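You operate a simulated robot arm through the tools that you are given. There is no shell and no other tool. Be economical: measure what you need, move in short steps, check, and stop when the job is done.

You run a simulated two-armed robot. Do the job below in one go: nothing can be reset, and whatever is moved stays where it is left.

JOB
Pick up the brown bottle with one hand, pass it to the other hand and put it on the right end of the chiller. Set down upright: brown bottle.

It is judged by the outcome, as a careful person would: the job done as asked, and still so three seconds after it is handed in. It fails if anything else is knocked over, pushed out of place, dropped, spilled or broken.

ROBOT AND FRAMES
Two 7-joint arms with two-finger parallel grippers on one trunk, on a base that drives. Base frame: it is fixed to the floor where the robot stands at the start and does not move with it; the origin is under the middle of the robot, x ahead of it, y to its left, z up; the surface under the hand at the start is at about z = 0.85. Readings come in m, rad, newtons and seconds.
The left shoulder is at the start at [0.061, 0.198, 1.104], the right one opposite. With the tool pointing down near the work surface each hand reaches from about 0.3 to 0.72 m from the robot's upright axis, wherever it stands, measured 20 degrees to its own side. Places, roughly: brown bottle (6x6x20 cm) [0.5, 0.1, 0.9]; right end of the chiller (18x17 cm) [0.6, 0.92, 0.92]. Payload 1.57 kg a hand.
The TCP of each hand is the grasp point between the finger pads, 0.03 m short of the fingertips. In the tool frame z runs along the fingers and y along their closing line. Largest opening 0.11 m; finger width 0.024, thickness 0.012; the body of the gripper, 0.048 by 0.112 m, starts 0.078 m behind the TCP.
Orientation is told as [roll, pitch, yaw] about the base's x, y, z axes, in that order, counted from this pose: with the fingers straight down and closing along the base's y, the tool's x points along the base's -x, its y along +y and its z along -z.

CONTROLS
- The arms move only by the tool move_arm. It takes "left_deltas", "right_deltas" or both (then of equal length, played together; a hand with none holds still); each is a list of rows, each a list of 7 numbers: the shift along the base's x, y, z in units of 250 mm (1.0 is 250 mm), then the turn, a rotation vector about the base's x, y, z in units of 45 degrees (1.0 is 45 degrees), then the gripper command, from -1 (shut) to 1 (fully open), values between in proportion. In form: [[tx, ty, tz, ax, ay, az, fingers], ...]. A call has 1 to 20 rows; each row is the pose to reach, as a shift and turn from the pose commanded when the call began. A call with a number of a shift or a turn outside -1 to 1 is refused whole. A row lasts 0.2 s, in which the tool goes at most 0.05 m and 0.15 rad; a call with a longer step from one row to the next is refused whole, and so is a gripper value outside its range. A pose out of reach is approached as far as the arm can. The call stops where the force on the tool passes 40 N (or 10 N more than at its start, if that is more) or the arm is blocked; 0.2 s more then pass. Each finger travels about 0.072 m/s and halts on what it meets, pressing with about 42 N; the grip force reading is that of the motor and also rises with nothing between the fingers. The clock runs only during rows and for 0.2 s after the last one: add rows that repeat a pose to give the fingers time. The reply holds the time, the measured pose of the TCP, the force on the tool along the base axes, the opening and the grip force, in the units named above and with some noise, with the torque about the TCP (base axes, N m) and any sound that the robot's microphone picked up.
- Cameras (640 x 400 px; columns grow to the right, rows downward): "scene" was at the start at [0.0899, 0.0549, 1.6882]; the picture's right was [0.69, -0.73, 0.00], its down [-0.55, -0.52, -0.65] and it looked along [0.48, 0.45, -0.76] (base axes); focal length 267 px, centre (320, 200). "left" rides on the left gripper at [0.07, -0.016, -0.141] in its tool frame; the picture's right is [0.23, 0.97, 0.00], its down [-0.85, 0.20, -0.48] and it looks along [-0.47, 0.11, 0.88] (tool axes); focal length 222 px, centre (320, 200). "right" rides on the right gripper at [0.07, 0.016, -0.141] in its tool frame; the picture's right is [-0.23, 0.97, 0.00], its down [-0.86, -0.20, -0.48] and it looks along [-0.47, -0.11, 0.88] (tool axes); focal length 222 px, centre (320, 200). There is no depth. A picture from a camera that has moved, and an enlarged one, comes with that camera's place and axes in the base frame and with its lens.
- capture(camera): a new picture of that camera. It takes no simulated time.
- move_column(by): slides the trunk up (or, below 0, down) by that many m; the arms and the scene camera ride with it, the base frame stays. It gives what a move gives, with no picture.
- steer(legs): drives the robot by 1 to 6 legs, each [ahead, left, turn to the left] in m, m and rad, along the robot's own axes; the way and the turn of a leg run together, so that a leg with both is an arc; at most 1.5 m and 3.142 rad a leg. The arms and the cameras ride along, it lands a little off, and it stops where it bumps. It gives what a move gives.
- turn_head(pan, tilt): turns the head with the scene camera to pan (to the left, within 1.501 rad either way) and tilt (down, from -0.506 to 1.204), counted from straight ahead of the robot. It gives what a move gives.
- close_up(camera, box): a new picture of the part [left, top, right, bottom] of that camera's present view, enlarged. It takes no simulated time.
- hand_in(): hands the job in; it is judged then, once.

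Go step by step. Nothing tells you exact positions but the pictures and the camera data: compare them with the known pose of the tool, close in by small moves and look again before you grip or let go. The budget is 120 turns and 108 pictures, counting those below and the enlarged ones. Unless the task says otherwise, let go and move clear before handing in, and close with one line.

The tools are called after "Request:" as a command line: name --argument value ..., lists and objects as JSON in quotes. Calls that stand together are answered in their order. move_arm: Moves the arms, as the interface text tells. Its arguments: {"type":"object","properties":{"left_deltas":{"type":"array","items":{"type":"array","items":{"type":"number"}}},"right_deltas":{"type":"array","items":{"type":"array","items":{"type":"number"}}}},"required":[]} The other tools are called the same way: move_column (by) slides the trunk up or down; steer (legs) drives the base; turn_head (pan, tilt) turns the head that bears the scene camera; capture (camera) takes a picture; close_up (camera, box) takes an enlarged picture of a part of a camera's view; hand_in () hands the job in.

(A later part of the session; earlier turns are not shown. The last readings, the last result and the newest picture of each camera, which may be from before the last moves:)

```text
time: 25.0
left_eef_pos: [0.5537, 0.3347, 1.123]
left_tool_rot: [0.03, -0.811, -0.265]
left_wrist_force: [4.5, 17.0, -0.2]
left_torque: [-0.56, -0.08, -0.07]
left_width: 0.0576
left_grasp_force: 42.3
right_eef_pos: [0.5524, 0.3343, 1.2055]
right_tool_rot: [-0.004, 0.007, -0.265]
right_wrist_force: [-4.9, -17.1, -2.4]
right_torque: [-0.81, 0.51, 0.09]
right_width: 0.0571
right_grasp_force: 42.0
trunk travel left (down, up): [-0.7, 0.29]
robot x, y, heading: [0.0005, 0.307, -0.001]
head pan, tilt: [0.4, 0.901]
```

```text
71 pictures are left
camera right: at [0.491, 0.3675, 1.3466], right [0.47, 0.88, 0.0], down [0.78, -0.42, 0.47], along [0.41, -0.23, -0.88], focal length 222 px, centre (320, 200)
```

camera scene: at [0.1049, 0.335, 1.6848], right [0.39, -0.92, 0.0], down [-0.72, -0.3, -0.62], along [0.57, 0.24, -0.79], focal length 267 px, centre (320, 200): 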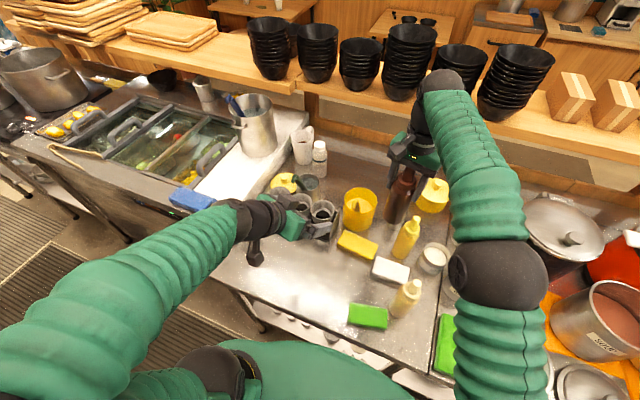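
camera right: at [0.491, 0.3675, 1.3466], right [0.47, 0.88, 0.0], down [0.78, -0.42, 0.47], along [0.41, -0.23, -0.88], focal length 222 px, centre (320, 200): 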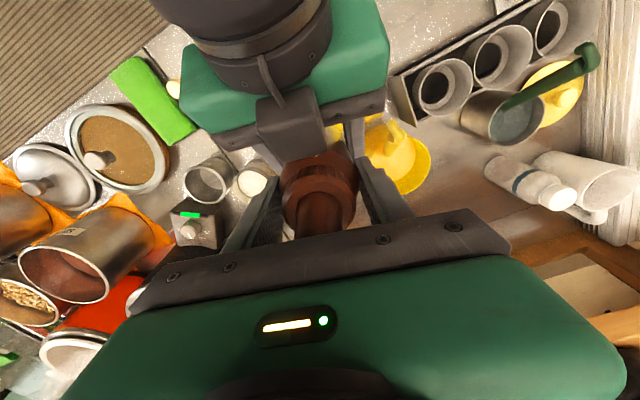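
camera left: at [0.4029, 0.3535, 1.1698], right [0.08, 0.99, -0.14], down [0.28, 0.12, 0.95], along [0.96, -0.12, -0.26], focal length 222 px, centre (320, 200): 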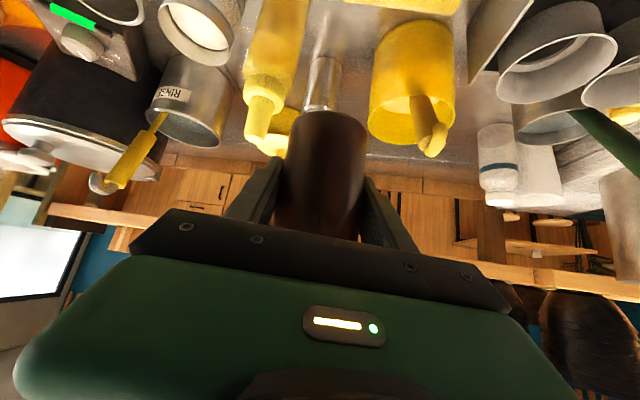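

The left hand has it, at 0.0576 m and 42 N. There is a 17 N sideways preload between the hands, so I'll shift the right hand a few millimetres to relieve it before letting go.

Request:
move_arm --right_deltas '[[-0.002, -0.008, 0, 0, 0, 0, -1], [-0.004, -0.014, 0, 0, 0, 0, -1], [-0.004, -0.014, 0, 0, 0, 0, -1]]'

```text
time: 25.8
left_eef_pos: [0.5551, 0.3329, 1.1242]
left_tool_rot: [0.03, -0.813, -0.266]
left_wrist_force: [-8.8, 4.2, 14.4]
left_torque: [-0.45, -0.26, 0.34]
left_width: 0.0574
left_grasp_force: 42.0
right_eef_pos: [0.5538, 0.3328, 1.2052]
right_tool_rot: [0.0, 0.007, -0.264]
right_wrist_force: [8.9, -3.4, -18.2]
right_torque: [0.19, -0.49, -0.35]
right_width: 0.057
right_grasp_force: 41.7
trunk travel left (down, up): [-0.7, 0.29]
robot x, y, heading: [0.0012, 0.3078, -0.004]
head pan, tilt: [0.4, 0.901]
```

The preload is small now. I'll open the right hand.

Request:
move_arm --right_deltas '[[0, 0, 0, 0, 0, 0, 0.2], [0, 0, 0, 0, 0, 0, 0.6], [0, 0, 0, 0, 0, 0, 1], [0, 0, 0, 0, 0, 0, 1]]'

Request:
capture --camera "right"

```text
time: 26.8
left_eef_pos: [0.5536, 0.3313, 1.1229]
left_tool_rot: [0.032, -0.81, -0.268]
left_wrist_force: [0.5, -0.5, -1.2]
left_torque: [0.01, 0.0, -0.03]
left_width: 0.0574
left_grasp_force: 41.8
right_eef_pos: [0.5534, 0.3311, 1.2078]
right_tool_rot: [-0.001, 0.008, -0.264]
right_wrist_force: [0.8, 0.8, -0.1]
right_torque: [-0.02, 0.0, -0.01]
right_width: 0.1103
right_grasp_force: 0.0
trunk travel left (down, up): [-0.7, 0.29]
robot x, y, heading: [0.0034, 0.3061, -0.001]
head pan, tilt: [0.4, 0.901]
```

```text
70 pictures are left
camera right: at [0.4903, 0.3649, 1.3478], right [0.47, 0.88, 0.0], down [0.78, -0.42, 0.47], along [0.42, -0.23, -0.88], focal length 222 px, centre (320, 200)
```

right: 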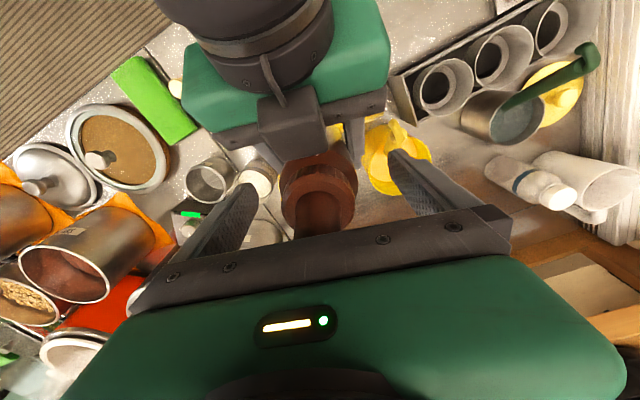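

The left hand carries the bottle alone. I'll raise the right hand clear while lowering the left a little.

Request:
move_arm --right_deltas '[[0, 0, 0.1, 0, 0, 0, 1], [0, 0, 0.2, 0, 0, 0, 1], [0, 0, 0.3, 0, 0, 0, 1], [0, 0, 0.36, 0, 0, 0, 1], [0, 0, 0.36, 0, 0, 0, 1]]'

Request:
capture --camera "scene"

```text
time: 28.0
left_eef_pos: [0.5532, 0.3317, 1.1255]
left_tool_rot: [0.032, -0.81, -0.269]
left_wrist_force: [0.4, -0.5, -0.3]
left_torque: [0.01, 0.0, 0.0]
left_width: 0.0575
left_grasp_force: 42.2
right_eef_pos: [0.5515, 0.3258, 1.2813]
right_tool_rot: [-0.001, 0.005, -0.263]
right_wrist_force: [0.3, -0.1, -0.3]
right_torque: [0.03, 0.0, 0.02]
right_width: 0.11
right_grasp_force: 0.0
right hand out of reach, approached as far as the arm can: row 3, 4, 5
trunk travel left (down, up): [-0.7, 0.29]
robot x, y, heading: [0.0002, 0.3062, -0.006]
head pan, tilt: [0.4, 0.901]
```

```text
69 pictures are left
camera scene: at [0.1054, 0.3342, 1.6849], right [0.39, -0.92, 0.0], down [-0.72, -0.3, -0.62], along [0.57, 0.24, -0.79], focal length 267 px, centre (320, 200)
```

scene: 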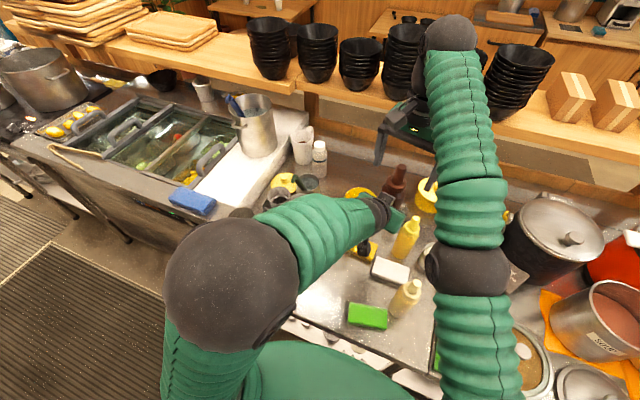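

The right hand is at its upper limit and the cap tip is still about 2 cm between the fingertips. I'll lower the left hand by 5 cm; the space under it is clear.

Request:
move_arm --left_deltas '[[0, 0.0, -0.06, 0, 0, 0, -1], [0, 0, -0.12, 0, 0, 0, -1], [0, 0, -0.2, 0, 0, 0, -1], [0, 0, -0.2, 0, 0, 0, -1]]'

Request:
close_up --camera "scene" --box '[320, 80, 480, 260]'

```text
time: 29.0
left_eef_pos: [0.5366, 0.3511, 1.1053]
left_tool_rot: [0.023, -0.812, -0.255]
left_wrist_force: [0.5, 0.0, 0.8]
left_torque: [0.01, -0.03, -0.01]
left_width: 0.0574
left_grasp_force: 41.9
left hand out of reach, approached as far as the arm can: row 1, 2, 3, 4
right_eef_pos: [0.5521, 0.326, 1.28]
right_tool_rot: [0.001, 0.006, -0.264]
right_wrist_force: [0.5, -0.7, 0.0]
right_torque: [-0.01, 0.0, 0.02]
right_width: 0.1103
right_grasp_force: 0.2
trunk travel left (down, up): [-0.7, 0.29]
robot x, y, heading: [0.0021, 0.3073, -0.001]
head pan, tilt: [0.4, 0.901]
```

```text
2.22 times, centred on (400, 170) of scene
camera zoom: at [0.1059, 0.3345, 1.6848], right [0.39, -0.92, 0.0], down [-0.72, -0.3, -0.62], along [0.57, 0.24, -0.79], focal length 594 px, centre (142, 267)
```

zoom: 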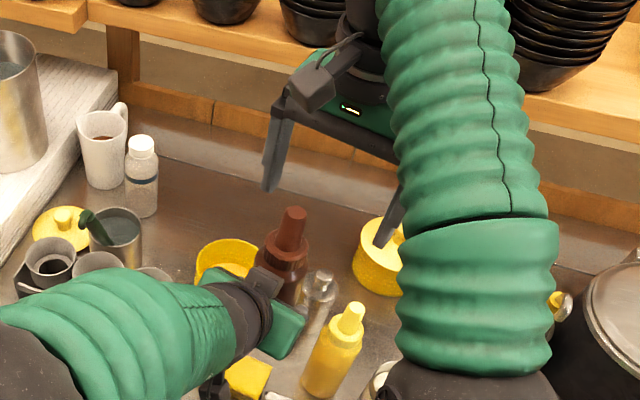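

The cap tip is level with the right fingertips now. The right arm is at full extension, so I'll move it up and slightly back, keeping the tip between the fingers.

Request:
move_arm --right_deltas '[[-0.04, 0.03, 0.06, 0, 0, 0, 1], [-0.08, 0.05, 0.12, 0, 0, 0, 1], [-0.12, 0.05, 0.18, 0, 0, 0, 1], [-0.16, 0.05, 0.24, 0, 0, 0, 1], [-0.16, 0.05, 0.24, 0, 0, 0, 1]]'

Request:
capture --camera "right"

Request:
close_up --camera "scene" --box '[320, 80, 480, 260]'

```text
time: 30.2
left_eef_pos: [0.5339, 0.3463, 1.1059]
left_tool_rot: [0.022, -0.811, -0.262]
left_wrist_force: [-0.5, 0.1, -0.5]
left_torque: [0.0, 0.02, -0.04]
left_width: 0.0571
left_grasp_force: 42.6
right_eef_pos: [0.5047, 0.3349, 1.3333]
right_tool_rot: [0.0, 0.007, -0.264]
right_wrist_force: [-0.5, -0.6, -0.4]
right_torque: [-0.02, 0.03, -0.01]
right_width: 0.1098
right_grasp_force: 0.2
right hand out of reach, approached as far as the arm can: row 1, 2, 3, 4, 5
trunk travel left (down, up): [-0.7, 0.29]
robot x, y, heading: [-0.0027, 0.3038, 0.001]
head pan, tilt: [0.4, 0.901]
```

```text
67 pictures are left
camera right: at [0.442, 0.3674, 1.4742], right [0.47, 0.88, 0.0], down [0.78, -0.42, 0.47], along [0.42, -0.23, -0.88], focal length 222 px, centre (320, 200)
```

right: 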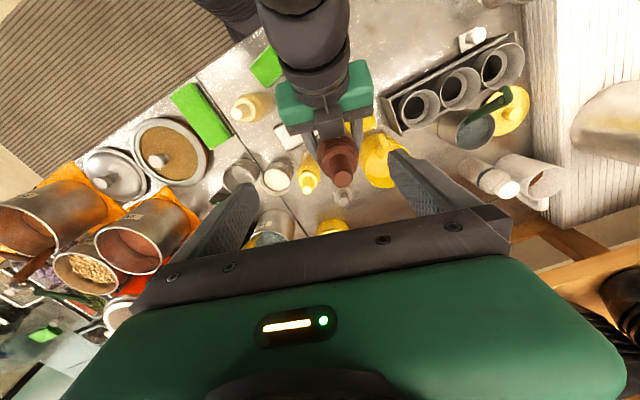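

```text
2.22 times, centred on (400, 170) of scene
camera zoom: at [0.1072, 0.3344, 1.6848], right [0.39, -0.92, 0.0], down [-0.73, -0.3, -0.62], along [0.57, 0.24, -0.79], focal length 594 px, centre (142, 267)
```

zoom: 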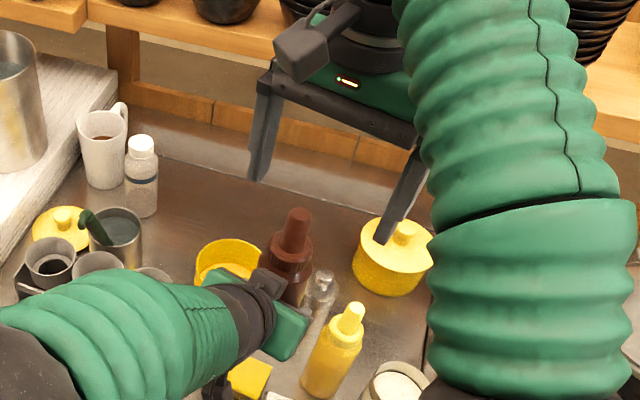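

The right hand is clear of the bottle. I'll take it out to its own side.

Request:
move_arm --right_deltas '[[-0.03, -0.13, 0, 0, 0, 0, 1], [-0.08, -0.27, 0, 0, 0, 0, 1], [-0.15, -0.42, 0, 0, 0, 0, 1], [-0.22, -0.57, 0, 0, 0, 0, 1], [-0.3, -0.72, 0, 0, 0, 0, 1], [-0.38, -0.86, 0, 0, 0, 0, 1], [-0.4, -1.0, 0, 0, 0, 0, 1], [-0.4, -1.0, 0, 0, 0, 0, 1]]'

Request:
turn_head --pan 0.7 --tilt 0.8

Request:
capture --camera "scene"

```text
time: 32.0
left_eef_pos: [0.5336, 0.3432, 1.106]
left_tool_rot: [0.021, -0.813, -0.263]
left_wrist_force: [-0.2, -0.7, -0.3]
left_torque: [-0.03, 0.03, -0.01]
left_width: 0.0569
left_grasp_force: 41.4
right_eef_pos: [0.403, 0.0848, 1.3351]
right_tool_rot: [0.0, 0.009, -0.263]
right_wrist_force: [0.2, 0.1, 0.3]
right_torque: [0.0, 0.01, 0.03]
right_width: 0.1101
right_grasp_force: 0.0
trunk travel left (down, up): [-0.7, 0.29]
robot x, y, heading: [0.002, 0.3046, -0.003]
head pan, tilt: [0.4, 0.901]
```

```text
time: 32.8
left_eef_pos: [0.5334, 0.3449, 1.1071]
left_tool_rot: [0.023, -0.813, -0.263]
left_wrist_force: [-0.2, 0.1, -0.9]
left_torque: [0.0, 0.0, 0.01]
left_width: 0.0572
left_grasp_force: 41.8
right_eef_pos: [0.4039, 0.0852, 1.3349]
right_tool_rot: [0.001, 0.007, -0.263]
right_wrist_force: [1.1, -0.1, 0.0]
right_torque: [0.01, -0.02, 0.01]
right_width: 0.1101
right_grasp_force: 0.1
trunk travel left (down, up): [-0.7, 0.29]
robot x, y, heading: [-0.0038, 0.3004, -0.004]
head pan, tilt: [0.7, 0.799]
```

```text
65 pictures are left
camera scene: at [0.0968, 0.3556, 1.6929], right [0.64, -0.77, 0.0], down [-0.55, -0.46, -0.7], along [0.53, 0.45, -0.72], focal length 267 px, centre (320, 200)
```

scene: 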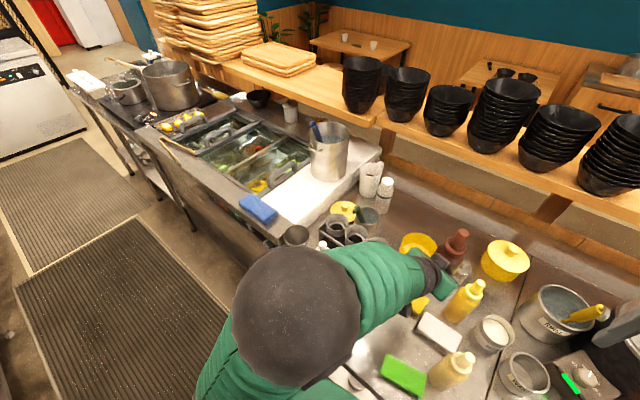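

The chiller's clear white end runs from about x 0.53 to 0.75 and y 0.83 to 1.02, with the pot behind it at x≈0.85 and the blue sponge beyond its front left. I'll put the left hand in a comfortable carrying pose, then drive left.

Request:
move_arm --left_deltas '[[-0.01, 0.1, 0.06, 0, 0, 0, -1], [-0.01, 0.2, 0.12, 0, 0, 0, -1], [-0.01, 0.3, 0.18, 0, 0, 0, -1], [-0.01, 0.4, 0.24, 0, 0, 0, -1], [-0.01, 0.5, 0.28, -0.02, 0, 0, -1], [-0.01, 0.5, 0.28, -0.02, 0, 0, -1]]'

Request:
steer --legs '[[0, 0.36, 0]]'

Request:
capture --camera "scene"

Request:
capture --camera "left"

```text
time: 34.2
left_eef_pos: [0.5273, 0.4696, 1.1648]
left_tool_rot: [0.028, -0.799, -0.269]
left_wrist_force: [-0.6, -0.6, -3.4]
left_torque: [-0.01, 0.0, -0.03]
left_width: 0.0569
left_grasp_force: 41.6
right_eef_pos: [0.4033, 0.0871, 1.3362]
right_tool_rot: [-0.002, 0.007, -0.263]
right_wrist_force: [-0.3, -0.4, -0.3]
right_torque: [0.0, 0.02, 0.01]
right_width: 0.11
right_grasp_force: 0.1
trunk travel left (down, up): [-0.7, 0.29]
robot x, y, heading: [0.0049, 0.3033, -0.004]
head pan, tilt: [0.7, 0.799]
```

```text
time: 36.5
left_eef_pos: [0.5321, 0.8191, 1.1654]
left_tool_rot: [0.035, -0.798, -0.283]
left_wrist_force: [0.1, -0.4, -3.3]
left_torque: [-0.02, -0.01, 0.05]
left_width: 0.0572
left_grasp_force: 41.7
right_eef_pos: [0.4049, 0.4374, 1.3341]
right_tool_rot: [0.004, 0.009, -0.271]
right_wrist_force: [-0.5, -1.1, -0.8]
right_torque: [0.05, 0.02, 0.02]
right_width: 0.1098
right_grasp_force: 0.0
trunk travel left (down, up): [-0.7, 0.29]
robot x, y, heading: [0.0043, 0.662, -0.015]
head pan, tilt: [0.7, 0.799]
```

```text
64 pictures are left
camera scene: at [0.0995, 0.7065, 1.693], right [0.64, -0.77, -0.01], down [-0.55, -0.45, -0.7], along [0.54, 0.45, -0.72], focal length 267 px, centre (320, 200)
```

scene: 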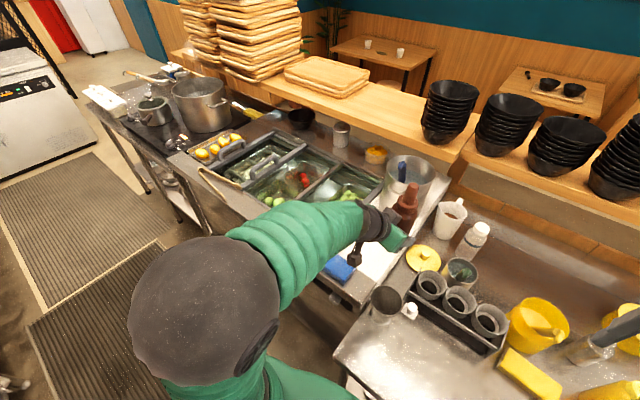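

```text
63 pictures are left
camera left: at [0.3813, 0.8409, 1.2134], right [0.09, 0.99, -0.14], down [0.29, 0.11, 0.95], along [0.95, -0.13, -0.28], focal length 222 px, centre (320, 200)
```

left: 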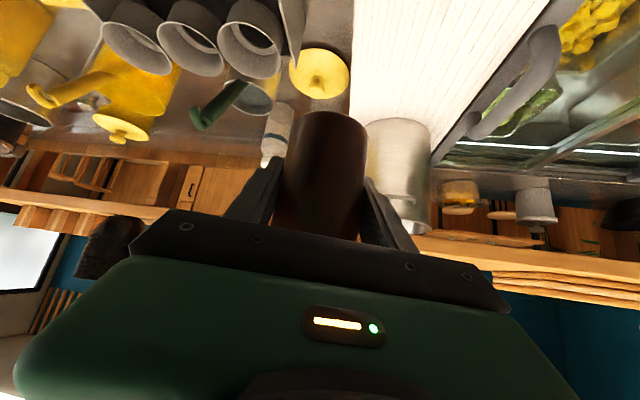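

The white strip runs from y 0.82 to 1.02. I'll move above a target of (0.62, 0.91) at the current height and check.

Request:
move_arm --left_deltas '[[0.09, 0.09, 0, 0, -0.017, 0, -1], [0.18, 0.18, 0, 0, -0.017, 0, -1], [0.27, 0.27, 0, 0, -0.017, 0, -1], [0.35, 0.364, 0, 0, -0.017, 0, -1], [0.35, 0.364, 0, 0, -0.017, 0, -1]]'

Request:
capture --camera "left"

Request:
close_up --camera "scene" --box '[280, 120, 480, 320]'

Request:
capture --camera "right"

```text
time: 37.7
left_eef_pos: [0.576, 0.8922, 1.185]
left_tool_rot: [0.031, -0.813, -0.277]
left_wrist_force: [0.5, -0.6, -3.6]
left_torque: [-0.02, -0.01, 0.01]
left_width: 0.057
left_grasp_force: 41.8
left hand out of reach, approached as far as the arm can: row 2, 3, 4, 5
right_eef_pos: [0.4058, 0.4473, 1.3353]
right_tool_rot: [-0.003, 0.008, -0.27]
right_wrist_force: [1.2, 0.2, -0.2]
right_torque: [-0.03, 0.01, 0.01]
right_width: 0.11
right_grasp_force: 0.1
trunk travel left (down, up): [-0.7, 0.29]
robot x, y, heading: [0.0046, 0.6607, -0.013]
head pan, tilt: [0.7, 0.799]
```

```text
62 pictures are left
camera left: at [0.4254, 0.915, 1.2311], right [0.1, 0.98, -0.14], down [0.28, 0.11, 0.95], along [0.96, -0.13, -0.26], focal length 222 px, centre (320, 200)
```

left: 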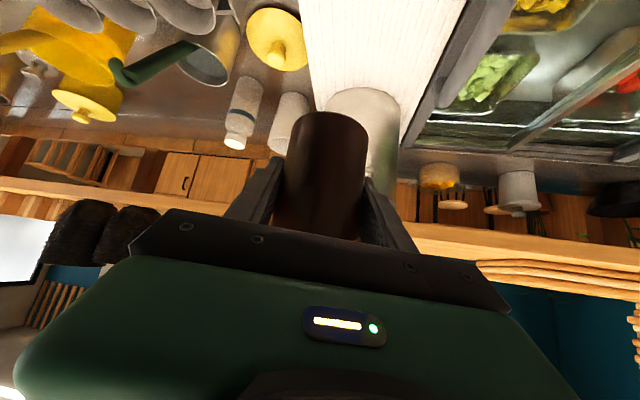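

```text
2.00 times, centred on (380, 220) of scene
camera zoom: at [0.1016, 0.7189, 1.6925], right [0.64, -0.77, 0.0], down [-0.56, -0.46, -0.69], along [0.54, 0.44, -0.72], focal length 534 px, centre (200, 160)
```

zoom: 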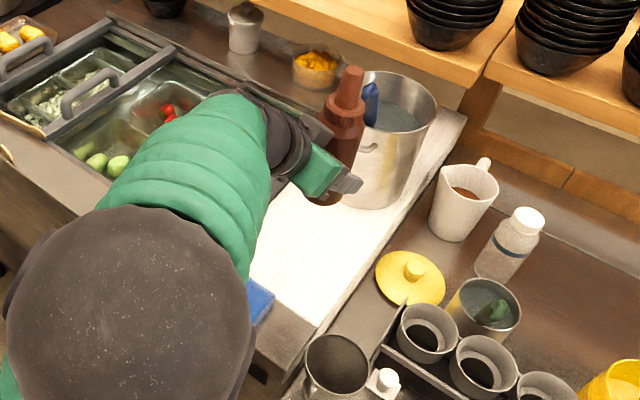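

```text
60 pictures are left
camera right: at [0.3425, 0.4807, 1.4763], right [0.48, 0.88, -0.01], down [0.77, -0.42, 0.47], along [0.41, -0.23, -0.88], focal length 222 px, centre (320, 200)
```

right: 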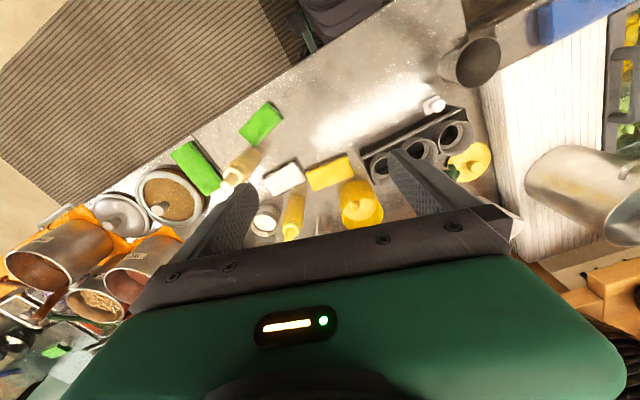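

The arm is near its reach limit here. I'll use a small base move to refine the position and the trunk column to lower straight down.

Request:
steer --legs '[[0.025, 0.02, 0.013]]'

Request:
move_column --by -0.13

Request:
capture --camera "left"

Request:
close_up --camera "scene" --box '[280, 100, 480, 300]'

Request:
capture --camera "right"

```text
time: 38.6
left_eef_pos: [0.5896, 0.9132, 1.1911]
left_tool_rot: [0.038, -0.82, -0.274]
left_wrist_force: [0.1, -0.9, -2.9]
left_torque: [0.04, -0.02, 0.05]
left_width: 0.0568
left_grasp_force: 42.1
right_eef_pos: [0.4229, 0.466, 1.3383]
right_tool_rot: [0.003, 0.002, -0.261]
right_wrist_force: [0.4, 0.5, -0.1]
right_torque: [-0.01, -0.06, 0.01]
right_width: 0.11
right_grasp_force: 0.2
trunk travel left (down, up): [-0.7, 0.29]
robot x, y, heading: [0.0299, 0.6845, 0.002]
head pan, tilt: [0.7, 0.799]
```

```text
time: 40.1
left_eef_pos: [0.5962, 0.9169, 1.059]
left_tool_rot: [0.034, -0.817, -0.262]
left_wrist_force: [-0.2, 0.0, -3.9]
left_torque: [-0.03, -0.01, -0.01]
left_width: 0.057
left_grasp_force: 41.9
right_eef_pos: [0.4317, 0.4652, 1.2056]
right_tool_rot: [0.002, 0.005, -0.258]
right_wrist_force: [0.4, 0.6, -0.4]
right_torque: [0.01, -0.01, 0.04]
right_width: 0.1101
right_grasp_force: 0.0
trunk travel left (down, up): [-0.57, 0.42]
robot x, y, heading: [0.0285, 0.6863, 0.005]
head pan, tilt: [0.7, 0.799]
```

```text
59 pictures are left
camera left: at [0.4458, 0.937, 1.1036], right [0.08, 0.99, -0.14], down [0.27, 0.12, 0.96], along [0.96, -0.11, -0.26], focal length 222 px, centre (320, 200)
```

left: 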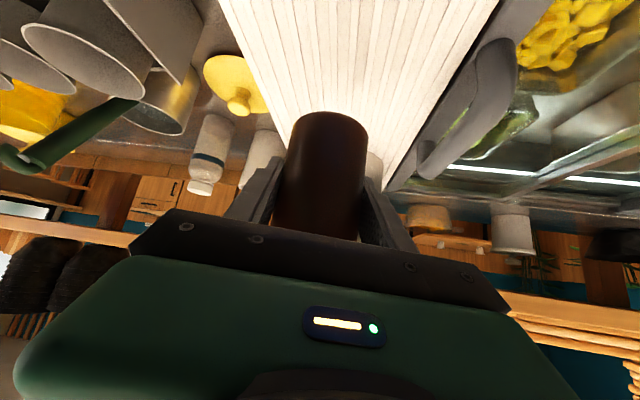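

```text
2.00 times, centred on (380, 200) of scene
camera zoom: at [0.1255, 0.7395, 1.5627], right [0.65, -0.76, 0.0], down [-0.55, -0.46, -0.69], along [0.53, 0.45, -0.72], focal length 534 px, centre (200, 200)
```

zoom: 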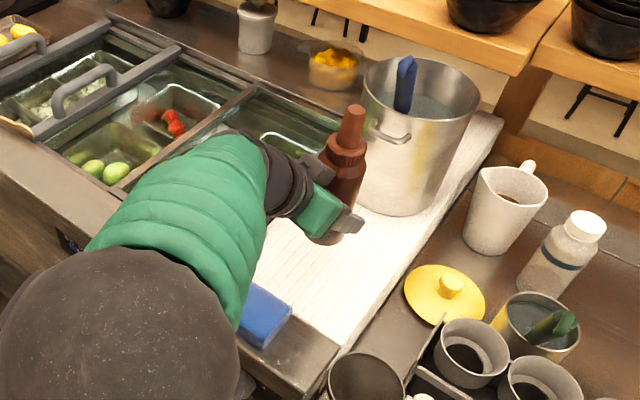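

```text
57 pictures are left
camera right: at [0.368, 0.4979, 1.3466], right [0.47, 0.88, 0.0], down [0.78, -0.41, 0.47], along [0.42, -0.22, -0.88], focal length 222 px, centre (320, 200)
```

right: 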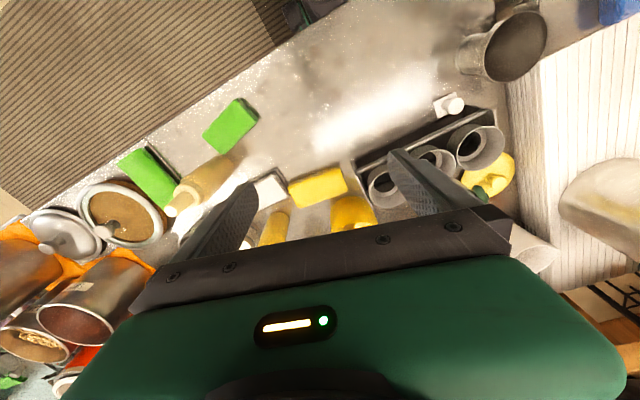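

The bottle is above the centre of the free white area, its base at z≈1.01. I'll lower the column to about 2 cm above contact and check.

Request:
move_column --by -0.07

Request:
capture --camera "left"

Request:
close_up --camera "scene" --box '[280, 100, 480, 300]'

```text
time: 41.4
left_eef_pos: [0.5851, 0.9522, 1.0174]
left_tool_rot: [0.016, -0.807, -0.174]
left_wrist_force: [-0.3, -1.1, -4.0]
left_torque: [0.0, -0.03, 0.06]
left_width: 0.0571
left_grasp_force: 42.3
right_eef_pos: [0.4301, 0.4643, 1.1692]
right_tool_rot: [0.002, 0.003, -0.261]
right_wrist_force: [-0.2, 0.6, 0.7]
right_torque: [0.0, 0.03, -0.01]
right_width: 0.11
right_grasp_force: 0.0
trunk travel left (down, up): [-0.527, 0.463]
robot x, y, heading: [0.027, 0.683, 0.002]
head pan, tilt: [0.7, 0.799]
stopped: the arm was blocked; the commanded pose is now the measured one
```

```text
56 pictures are left
camera left: at [0.4327, 0.9597, 1.063], right [0.0, 0.99, -0.15], down [0.27, 0.15, 0.95], along [0.96, -0.04, -0.27], focal length 222 px, centre (320, 200)
```

left: 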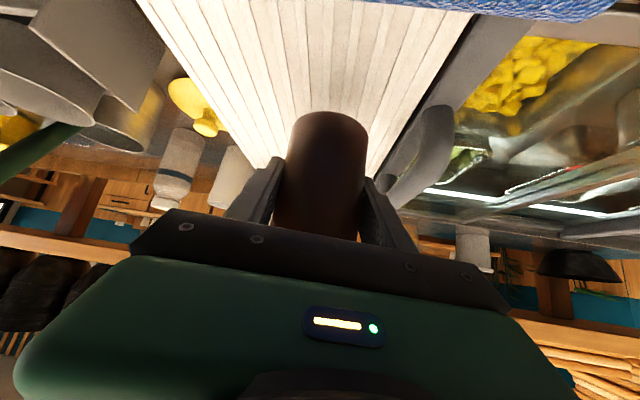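

```text
2.00 times, centred on (380, 200) of scene
camera zoom: at [0.1243, 0.7373, 1.5256], right [0.65, -0.76, 0.0], down [-0.55, -0.46, -0.7], along [0.53, 0.45, -0.72], focal length 534 px, centre (200, 200)
```

zoom: 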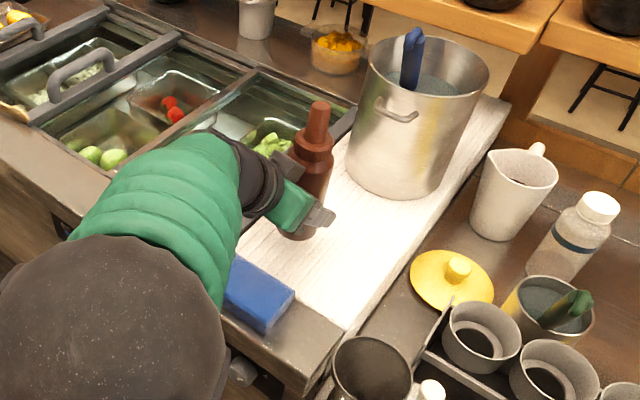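

The left arm was blocked part-way and swung slightly left, with no force at the hand. I'll look for what it is touching before anything else.

Request:
turn_head --pan 0.9 --tilt 1.2

Request:
capture --camera "scene"

Request:
capture --camera "right"

```text
time: 42.3
left_eef_pos: [0.586, 0.9535, 1.0159]
left_tool_rot: [0.015, -0.813, -0.166]
left_wrist_force: [0.4, -0.4, -3.3]
left_torque: [0.01, 0.04, -0.01]
left_width: 0.0569
left_grasp_force: 42.6
right_eef_pos: [0.4299, 0.4628, 1.1674]
right_tool_rot: [0.004, 0.005, -0.26]
right_wrist_force: [-0.3, 0.3, 0.0]
right_torque: [-0.02, 0.0, 0.02]
right_width: 0.11
right_grasp_force: 0.1
trunk travel left (down, up): [-0.527, 0.463]
robot x, y, heading: [0.0268, 0.6862, 0.0]
head pan, tilt: [0.901, 1.201]
```

```text
54 pictures are left
camera scene: at [0.098, 0.7286, 1.4965], right [0.79, -0.62, 0.0], down [-0.58, -0.73, -0.36], along [0.22, 0.28, -0.93], focal length 267 px, centre (320, 200)
```

scene: 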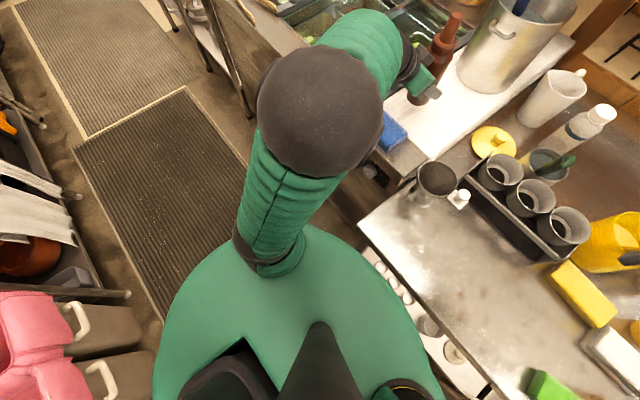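

```text
53 pictures are left
camera right: at [0.3665, 0.4962, 1.3081], right [0.47, 0.88, 0.0], down [0.78, -0.41, 0.47], along [0.42, -0.22, -0.88], focal length 222 px, centre (320, 200)
```

right: 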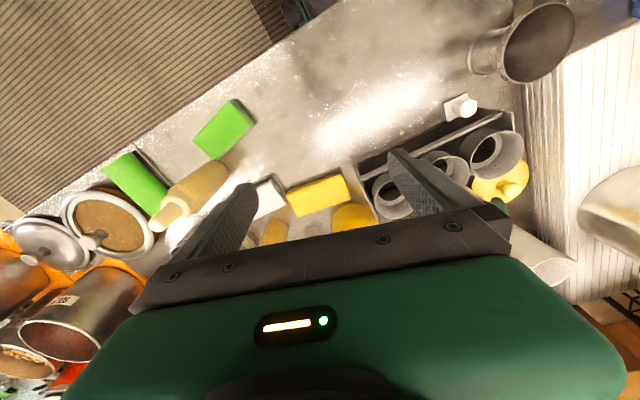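

I see no contact; this looks like the arm settling away from a joint limit, and it is relaxed now. I'll drive 3 cm right to re-centre, then go down in small steps with the arm.

Request:
steer --legs '[[0.005, -0.03, 0]]'

Request:
move_arm --left_deltas '[[0, 0, -0.04, 0, 0, 0, -1], [0, 0, -0.08, 0, 0, 0, -1], [0, 0, -0.08, 0, 0, 0, -1]]'

Request:
turn_head --pan 0.9 --tilt 0.9

Request:
capture --camera "scene"

Request:
capture --camera "left"

```text
time: 43.1
left_eef_pos: [0.5902, 0.9302, 1.015]
left_tool_rot: [-0.008, -0.818, -0.161]
left_wrist_force: [0.8, 1.3, -2.5]
left_torque: [-0.1, -0.01, -0.08]
left_width: 0.0572
left_grasp_force: 42.0
right_eef_pos: [0.4346, 0.4478, 1.1695]
right_tool_rot: [-0.007, 0.001, -0.257]
right_wrist_force: [0.2, 0.8, 0.7]
right_torque: [-0.07, -0.01, 0.0]
right_width: 0.11
right_grasp_force: 0.1
trunk travel left (down, up): [-0.527, 0.463]
robot x, y, heading: [0.035, 0.6558, 0.003]
head pan, tilt: [0.901, 1.201]
```

```text
time: 43.9
left_eef_pos: [0.5799, 0.9452, 1.0024]
left_tool_rot: [-0.017, -0.833, -0.109]
left_wrist_force: [0.5, 0.4, -4.3]
left_torque: [-0.08, -0.05, -0.05]
left_width: 0.0572
left_grasp_force: 41.6
left hand out of reach, approached as far as the arm can: row 1, 2, 3
right_eef_pos: [0.4358, 0.4465, 1.1662]
right_tool_rot: [-0.005, 0.001, -0.255]
right_wrist_force: [-0.8, 0.0, 0.2]
right_torque: [0.02, 0.02, -0.05]
right_width: 0.1102
right_grasp_force: 0.1
trunk travel left (down, up): [-0.527, 0.463]
robot x, y, heading: [0.0363, 0.6544, 0.002]
head pan, tilt: [0.901, 1.201]
```

```text
time: 44.7
left_eef_pos: [0.5809, 0.9388, 1.0023]
left_tool_rot: [-0.007, -0.826, -0.124]
left_wrist_force: [-0.2, 0.4, -4.2]
left_torque: [-0.01, 0.0, -0.02]
left_width: 0.0572
left_grasp_force: 41.8
right_eef_pos: [0.4339, 0.4424, 1.1661]
right_tool_rot: [-0.003, 0.001, -0.255]
right_wrist_force: [0.8, 0.2, 0.7]
right_torque: [-0.03, -0.02, 0.0]
right_width: 0.11
right_grasp_force: 0.0
trunk travel left (down, up): [-0.527, 0.463]
robot x, y, heading: [0.0332, 0.6557, 0.0]
head pan, tilt: [0.901, 0.901]
```

```text
52 pictures are left
camera scene: at [0.1149, 0.7189, 1.5131], right [0.79, -0.62, 0.0], down [-0.49, -0.62, -0.62], along [0.38, 0.49, -0.79], focal length 267 px, centre (320, 200)
```

scene: 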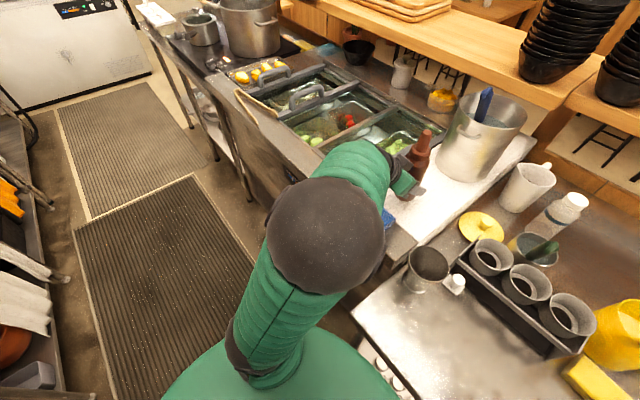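

```text
51 pictures are left
camera left: at [0.4275, 0.9428, 1.0471], right [-0.03, 0.98, -0.17], down [0.25, 0.17, 0.95], along [0.97, -0.02, -0.25], focal length 222 px, centre (320, 200)
```

left: 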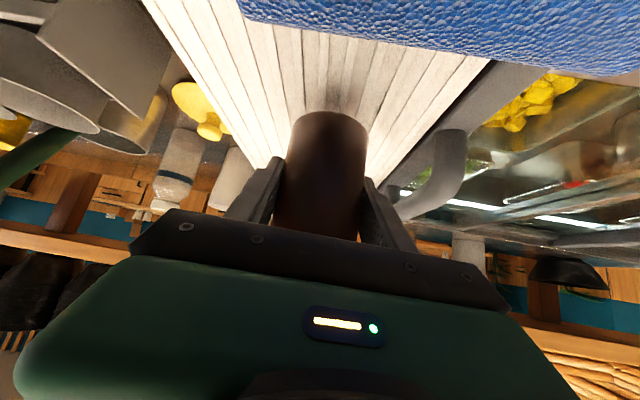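

The sponge lies about 9 cm below the hand's camera, so there is clearance. The arm keeps pulling towards a more outward yaw, so I'll turn the hand that way about the bottle's axis, and correct a small tilt at the same time.

Request:
move_arm --left_deltas '[[0, 0, 0.02, 0.016, 0.01, 0.12, -1], [0, -0.01, 0.04, 0.032, 0.019, 0.25, -1], [0, -0.02, 0.04, 0.032, 0.019, 0.38, -1], [0, -0.03, 0.04, 0.032, 0.019, 0.38, -1]]'

```text
time: 45.3
left_eef_pos: [0.5529, 1.0264, 1.0086]
left_tool_rot: [0.021, -0.801, 0.197]
left_wrist_force: [-0.1, -0.6, -3.9]
left_torque: [-0.01, 0.01, 0.0]
left_width: 0.0569
left_grasp_force: 42.1
right_eef_pos: [0.4325, 0.4396, 1.166]
right_tool_rot: [0.0, 0.001, -0.257]
right_wrist_force: [-0.6, -0.8, 0.2]
right_torque: [0.0, -0.01, 0.01]
right_width: 0.1101
right_grasp_force: 0.1
trunk travel left (down, up): [-0.527, 0.463]
robot x, y, heading: [0.0337, 0.6571, 0.003]
head pan, tilt: [0.901, 0.901]
stopped in row 2 (left hand): the arm was blocked; the commanded pose is now the measured one
```

The whole arm swung left at the shoulder and the wrist appears to be near a straight, singular pose. The bottle is still held at a safe height. I'll re-centre with the base and look again.

Request:
steer --legs '[[0.04, -0.105, 0]]'

Request:
capture --camera "scene"

Request:
capture --camera "left"

```text
time: 46.5
left_eef_pos: [0.5441, 0.8953, 1.0072]
left_tool_rot: [0.048, -0.801, 0.19]
left_wrist_force: [-0.4, -1.2, -6.3]
left_torque: [0.15, -0.19, 0.05]
left_width: 0.0564
left_grasp_force: 42.2
right_eef_pos: [0.4495, 0.3229, 1.1525]
right_tool_rot: [0.015, 0.011, -0.198]
right_wrist_force: [1.3, 1.8, -0.2]
right_torque: [-0.16, 0.22, -0.04]
right_width: 0.11
right_grasp_force: 0.0
trunk travel left (down, up): [-0.527, 0.463]
robot x, y, heading: [0.0345, 0.5374, 0.06]
head pan, tilt: [0.901, 0.901]
```

```text
50 pictures are left
camera scene: at [0.1146, 0.5571, 1.5087], right [0.82, -0.57, -0.02], down [-0.45, -0.63, -0.64], along [0.35, 0.53, -0.77], focal length 267 px, centre (320, 200)
```

scene: 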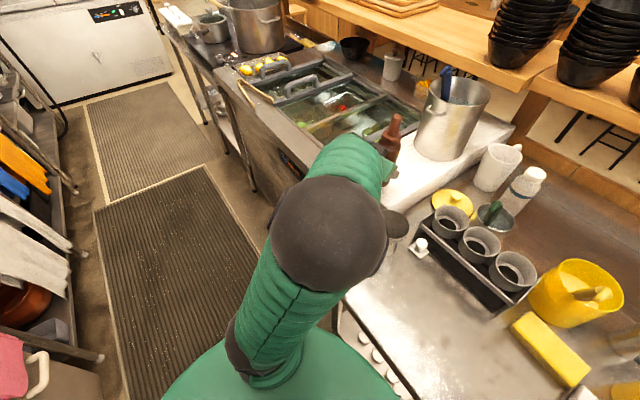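

```text
49 pictures are left
camera left: at [0.4003, 0.8452, 1.0553], right [-0.37, 0.92, -0.13], down [0.21, 0.22, 0.95], along [0.91, 0.33, -0.27], focal length 222 px, centre (320, 200)
```

left: 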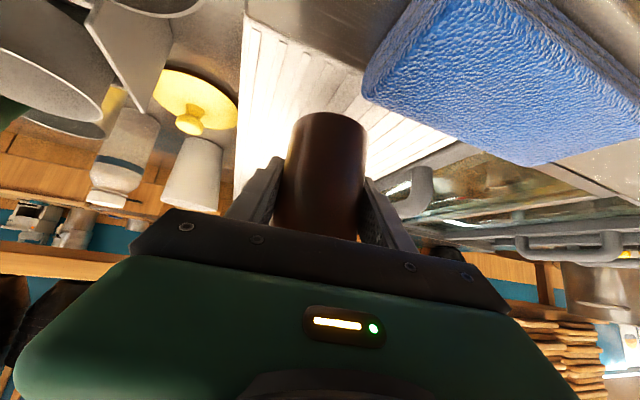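

The base turned slightly and didn't advance, so it is pressing against the counter front. I'll back off straight away.

Request:
steer --legs '[[-0.08, 0, 0], [0, 0, -0.06]]'

Request:
turn_head --pan 0.5 --tilt 1.1

Request:
capture --camera "scene"

```text
time: 48.0
left_eef_pos: [0.4835, 0.8798, 1.0038]
left_tool_rot: [0.017, -0.797, 0.15]
left_wrist_force: [1.2, -1.2, -3.1]
left_torque: [0.1, 0.04, 0.1]
left_width: 0.0569
left_grasp_force: 41.7
right_eef_pos: [0.3559, 0.3177, 1.1619]
right_tool_rot: [-0.006, 0.008, -0.261]
right_wrist_force: [0.2, 0.1, -0.4]
right_torque: [0.05, 0.01, 0.0]
right_width: 0.11
right_grasp_force: 0.0
trunk travel left (down, up): [-0.527, 0.463]
robot x, y, heading: [-0.0479, 0.5267, 0.002]
head pan, tilt: [0.901, 0.901]
```

```text
time: 48.9
left_eef_pos: [0.4809, 0.8807, 1.0045]
left_tool_rot: [0.015, -0.8, 0.153]
left_wrist_force: [-0.2, -0.9, -3.0]
left_torque: [0.01, 0.0, 0.03]
left_width: 0.0565
left_grasp_force: 42.5
right_eef_pos: [0.3527, 0.3174, 1.1627]
right_tool_rot: [-0.008, 0.004, -0.262]
right_wrist_force: [0.6, -0.6, 0.3]
right_torque: [0.03, -0.02, 0.01]
right_width: 0.1101
right_grasp_force: 0.0
trunk travel left (down, up): [-0.527, 0.463]
robot x, y, heading: [-0.0468, 0.5257, 0.003]
head pan, tilt: [0.499, 1.1]
```

```text
48 pictures are left
camera scene: at [0.0415, 0.5538, 1.4981], right [0.48, -0.88, 0.0], down [-0.78, -0.43, -0.45], along [0.4, 0.22, -0.89], focal length 267 px, centre (320, 200)
```

scene: 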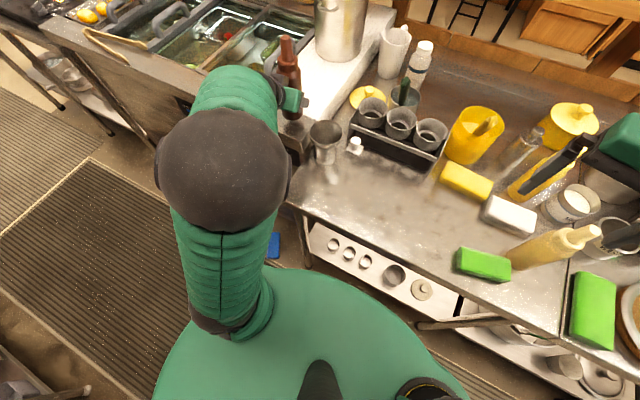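

There is a blue object low at (273, 245) in this view, and I need to know whether it is the sponge from the chiller. I'll look closely.

Request:
close_up --camera "scene" --box '[200, 40, 400, 290]'

Request:
capture --camera "left"

```text
1.60 times, centred on (300, 165) of scene
camera zoom: at [0.0415, 0.5538, 1.4981], right [0.48, -0.88, 0.0], down [-0.78, -0.43, -0.45], along [0.4, 0.22, -0.89], focal length 428 px, centre (352, 256)
```

zoom: 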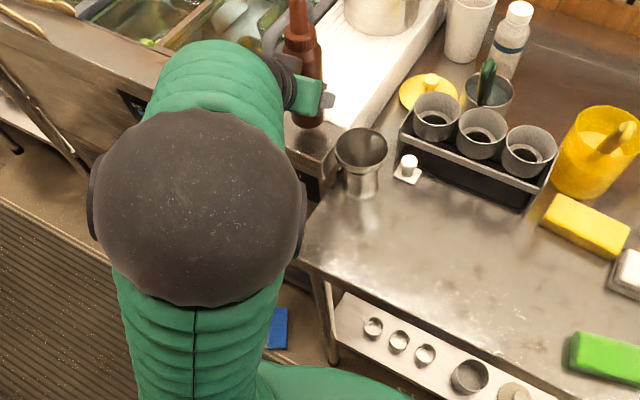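

```text
46 pictures are left
camera left: at [0.3348, 0.8402, 1.0529], right [-0.31, 0.94, -0.15], down [0.22, 0.23, 0.95], along [0.92, 0.26, -0.28], focal length 222 px, centre (320, 200)
```

left: 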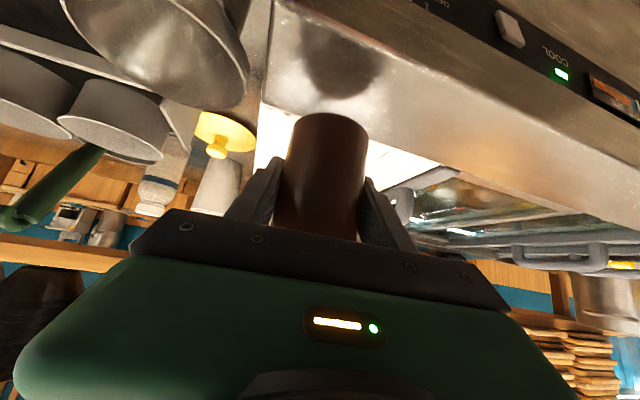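

The blue sponge has fallen to the floor; my arm must have pushed it off while the base was jammed. I'll set the bottle down properly first, then try to put the sponge back. I'll raise the trunk so the hand works below the shoulder, staying clear of the counter.

Request:
move_column --by 0.17

Request:
steer --legs '[[0.02, 0.1, 0]]'

Request:
capture --camera "scene"

```text
time: 50.8
left_eef_pos: [0.4813, 0.8838, 1.1733]
left_tool_rot: [0.008, -0.797, 0.159]
left_wrist_force: [-0.5, -0.3, -2.8]
left_torque: [-0.01, -0.03, 0.03]
left_width: 0.0565
left_grasp_force: 41.9
right_eef_pos: [0.3533, 0.3218, 1.3338]
right_tool_rot: [-0.01, 0.005, -0.263]
right_wrist_force: [-0.9, 0.0, 0.3]
right_torque: [0.0, -0.01, -0.01]
right_width: 0.1102
right_grasp_force: 0.1
trunk travel left (down, up): [-0.697, 0.293]
robot x, y, heading: [-0.0493, 0.5319, 0.002]
head pan, tilt: [0.499, 1.1]
```

```text
time: 51.9
left_eef_pos: [0.5004, 0.9533, 1.1819]
left_tool_rot: [0.046, -0.804, 0.131]
left_wrist_force: [0.7, -2.0, -3.4]
left_torque: [0.09, 0.0, 0.04]
left_width: 0.0566
left_grasp_force: 42.2
right_eef_pos: [0.3717, 0.3875, 1.327]
right_tool_rot: [0.015, 0.009, -0.261]
right_wrist_force: [-0.3, 0.4, -0.2]
right_torque: [-0.04, -0.04, -0.01]
right_width: 0.1096
right_grasp_force: 0.0
trunk travel left (down, up): [-0.697, 0.293]
robot x, y, heading: [-0.0281, 0.6282, 0.01]
head pan, tilt: [0.499, 1.1]
```

```text
45 pictures are left
camera scene: at [0.0605, 0.6152, 1.6681], right [0.48, -0.88, -0.02], down [-0.78, -0.42, -0.46], along [0.4, 0.24, -0.89], focal length 267 px, centre (320, 200)
```

scene: 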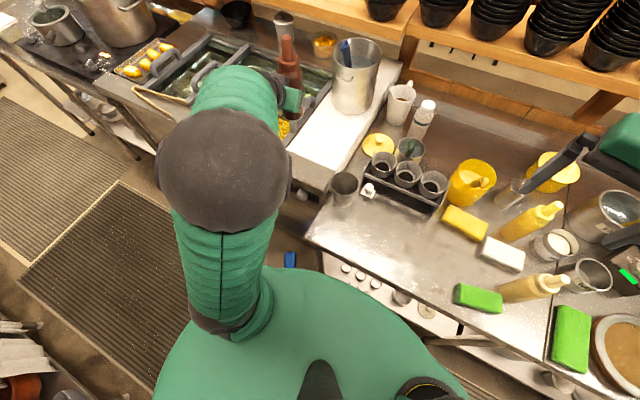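

The arm is steady again. I'll move the hand forward and down in moderate steps and see whether it follows.

Request:
move_arm --left_deltas '[[0.1, -0.03, -0.04, 0, 0, 0, -1], [0.2, -0.06, -0.08, 0, 0, 0, -1], [0.3, -0.08, -0.12, 0, 0, 0, -1], [0.3, -0.08, -0.12, 0, 0, 0, -1]]'

```text
time: 52.9
left_eef_pos: [0.5292, 0.931, 1.1731]
left_tool_rot: [0.013, -0.8, 0.152]
left_wrist_force: [0.2, -0.9, -3.1]
left_torque: [0.01, 0.02, 0.03]
left_width: 0.0565
left_grasp_force: 41.9
left hand out of reach, approached as far as the arm can: row 1, 2, 3, 4
right_eef_pos: [0.3729, 0.4135, 1.3329]
right_tool_rot: [-0.004, 0.005, -0.263]
right_wrist_force: [0.4, -0.1, -1.4]
right_torque: [-0.02, 0.0, -0.02]
right_width: 0.1101
right_grasp_force: 0.0
trunk travel left (down, up): [-0.697, 0.293]
robot x, y, heading: [-0.0274, 0.624, 0.006]
head pan, tilt: [0.499, 1.1]
```

The wrist seems to have a bend limit: with this 45° tilt, the hand can only go forward if it sits higher relative to the shoulder. So I'll raise the hand on the arm, extend it, and then lower the trunk.

Request:
move_arm --left_deltas '[[0, -0.01, 0.1, 0, 0, 0, -1], [0, -0.02, 0.2, 0, 0, 0, -1], [0, -0.03, 0.3, 0, 0, 0, -1], [0, -0.04, 0.4, 0, 0, 0, -1], [0, -0.04, 0.5, 0, 0, 0, -1], [0, -0.04, 0.5, 0, 0, 0, -1]]' --right_deltas '[[0, 0, 0.08, 0, 0, 0, 1], [0, 0, 0.16, 0, 0, 0, 1], [0, 0, 0.24, 0, 0, 0, 1], [0, 0, 0.32, 0, 0, 0, 1], [0, 0, 0.32, 0, 0, 0, 1], [0, 0, 0.32, 0, 0, 0, 1]]'

Request:
move_arm --left_deltas '[[0.08, 0, 0, 0, 0, 0, -1], [0.16, 0, 0, 0, 0, 0, -1], [0.24, 0, 0, 0, 0, 0, -1], [0.32, 0, 0, 0, 0, 0, -1], [0.32, 0, 0, 0, 0, 0, -1]]'

```text
time: 54.3
left_eef_pos: [0.5312, 0.9189, 1.2971]
left_tool_rot: [0.015, -0.799, 0.15]
left_wrist_force: [0.2, -1.3, -3.9]
left_torque: [0.08, 0.01, 0.03]
left_width: 0.0564
left_grasp_force: 42.1
right_eef_pos: [0.3711, 0.4121, 1.4128]
right_tool_rot: [-0.007, 0.006, -0.263]
right_wrist_force: [0.4, -0.1, -0.2]
right_torque: [0.0, 0.03, 0.0]
right_width: 0.11
right_grasp_force: 0.1
trunk travel left (down, up): [-0.697, 0.293]
robot x, y, heading: [-0.0244, 0.6227, 0.005]
head pan, tilt: [0.499, 1.1]
```

```text
time: 55.5
left_eef_pos: [0.5808, 0.9214, 1.2993]
left_tool_rot: [0.008, -0.799, 0.158]
left_wrist_force: [-0.1, -0.2, -1.9]
left_torque: [0.0, 0.0, 0.0]
left_width: 0.0566
left_grasp_force: 41.9
left hand out of reach, approached as far as the arm can: row 3, 4, 5
right_eef_pos: [0.3709, 0.4209, 1.4135]
right_tool_rot: [-0.01, 0.003, -0.26]
right_wrist_force: [0.1, -0.2, -0.4]
right_torque: [-0.02, 0.02, -0.02]
right_width: 0.1101
right_grasp_force: 0.1
trunk travel left (down, up): [-0.697, 0.293]
robot x, y, heading: [-0.0283, 0.6269, 0.009]
head pan, tilt: [0.499, 1.1]
```

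That works. A bit more height and reach, plus a small tilt correction.

Request:
move_arm --left_deltas '[[-0.02, 0, 0.12, 0.019, -0.015, 0, -1], [0.0, 0, 0.24, 0.019, -0.015, 0, -1], [0.05, 0, 0.28, 0.019, -0.015, 0, -1], [0.1, 0, 0.28, 0.019, -0.015, 0, -1], [0.1, 0, 0.28, 0.019, -0.015, 0, -1]]'

Request:
capture --camera "left"

```text
time: 56.7
left_eef_pos: [0.5849, 0.9146, 1.3669]
left_tool_rot: [0.025, -0.813, 0.144]
left_wrist_force: [1.0, -0.2, -2.8]
left_torque: [0.01, 0.0, -0.01]
left_width: 0.0567
left_grasp_force: 41.8
left hand out of reach, approached as far as the arm can: row 3, 4, 5
right_eef_pos: [0.3698, 0.422, 1.4139]
right_tool_rot: [-0.009, 0.003, -0.26]
right_wrist_force: [-0.3, 0.0, 0.1]
right_torque: [-0.02, -0.01, 0.01]
right_width: 0.1099
right_grasp_force: 0.1
trunk travel left (down, up): [-0.697, 0.293]
robot x, y, heading: [-0.0287, 0.6294, 0.005]
head pan, tilt: [0.499, 1.1]
```

```text
44 pictures are left
camera left: at [0.4388, 0.8748, 1.4128], right [-0.31, 0.94, -0.15], down [0.21, 0.22, 0.95], along [0.93, 0.27, -0.26], focal length 222 px, centre (320, 200)
```

left: 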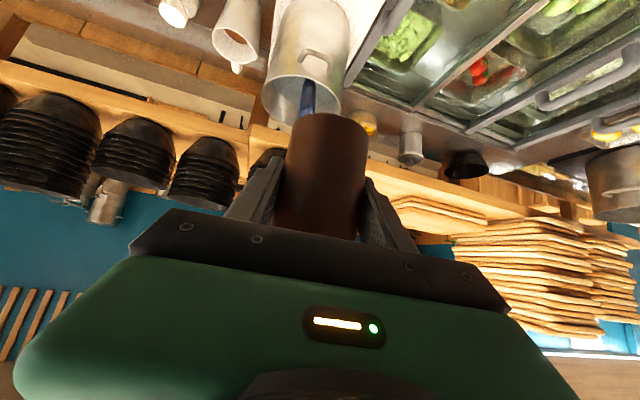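

The hand is at (0.585, 0.915), above the chiller's white end. I'll lower the trunk in stages; the earlier block was probably the torso against the counter edge, and it is further back now.

Request:
move_column --by -0.2

Request:
capture --camera "scene"

Request:
capture --camera "left"

```text
time: 58.9
left_eef_pos: [0.5763, 0.95, 1.1775]
left_tool_rot: [0.015, -0.811, 0.218]
left_wrist_force: [0.2, 0.0, -3.2]
left_torque: [-0.03, -0.01, -0.03]
left_width: 0.0562
left_grasp_force: 42.1
right_eef_pos: [0.3712, 0.4199, 1.2245]
right_tool_rot: [-0.01, 0.005, -0.259]
right_wrist_force: [0.2, 0.8, 1.0]
right_torque: [-0.02, 0.0, 0.02]
right_width: 0.1102
right_grasp_force: 0.0
trunk travel left (down, up): [-0.497, 0.493]
robot x, y, heading: [-0.0306, 0.6245, 0.009]
head pan, tilt: [0.499, 1.1]
```

```text
43 pictures are left
camera scene: at [0.0619, 0.657, 1.4785], right [0.48, -0.88, 0.0], down [-0.78, -0.43, -0.45], along [0.4, 0.22, -0.89], focal length 267 px, centre (320, 200)
```

scene: 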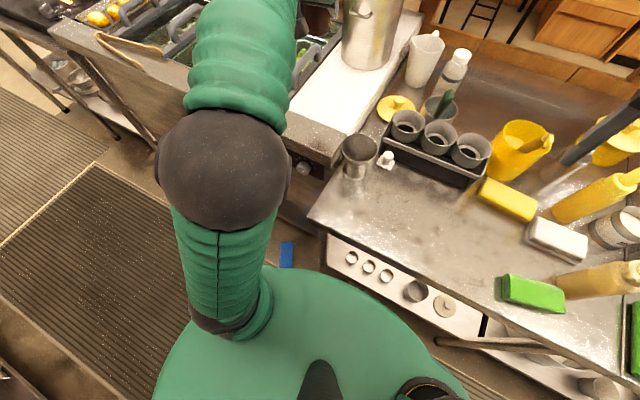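

```text
42 pictures are left
camera left: at [0.4323, 0.8996, 1.2232], right [-0.37, 0.91, -0.15], down [0.19, 0.24, 0.95], along [0.91, 0.33, -0.27], focal length 222 px, centre (320, 200)
```

left: 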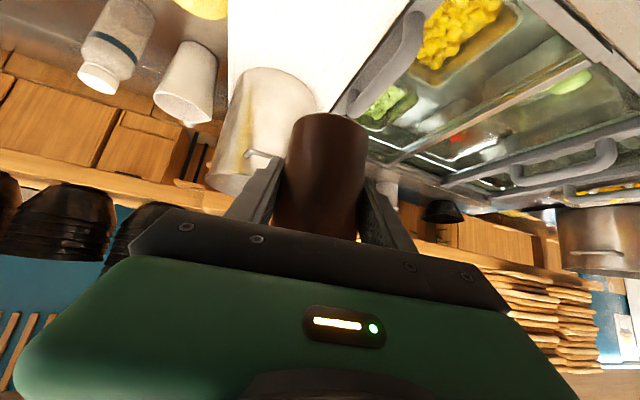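

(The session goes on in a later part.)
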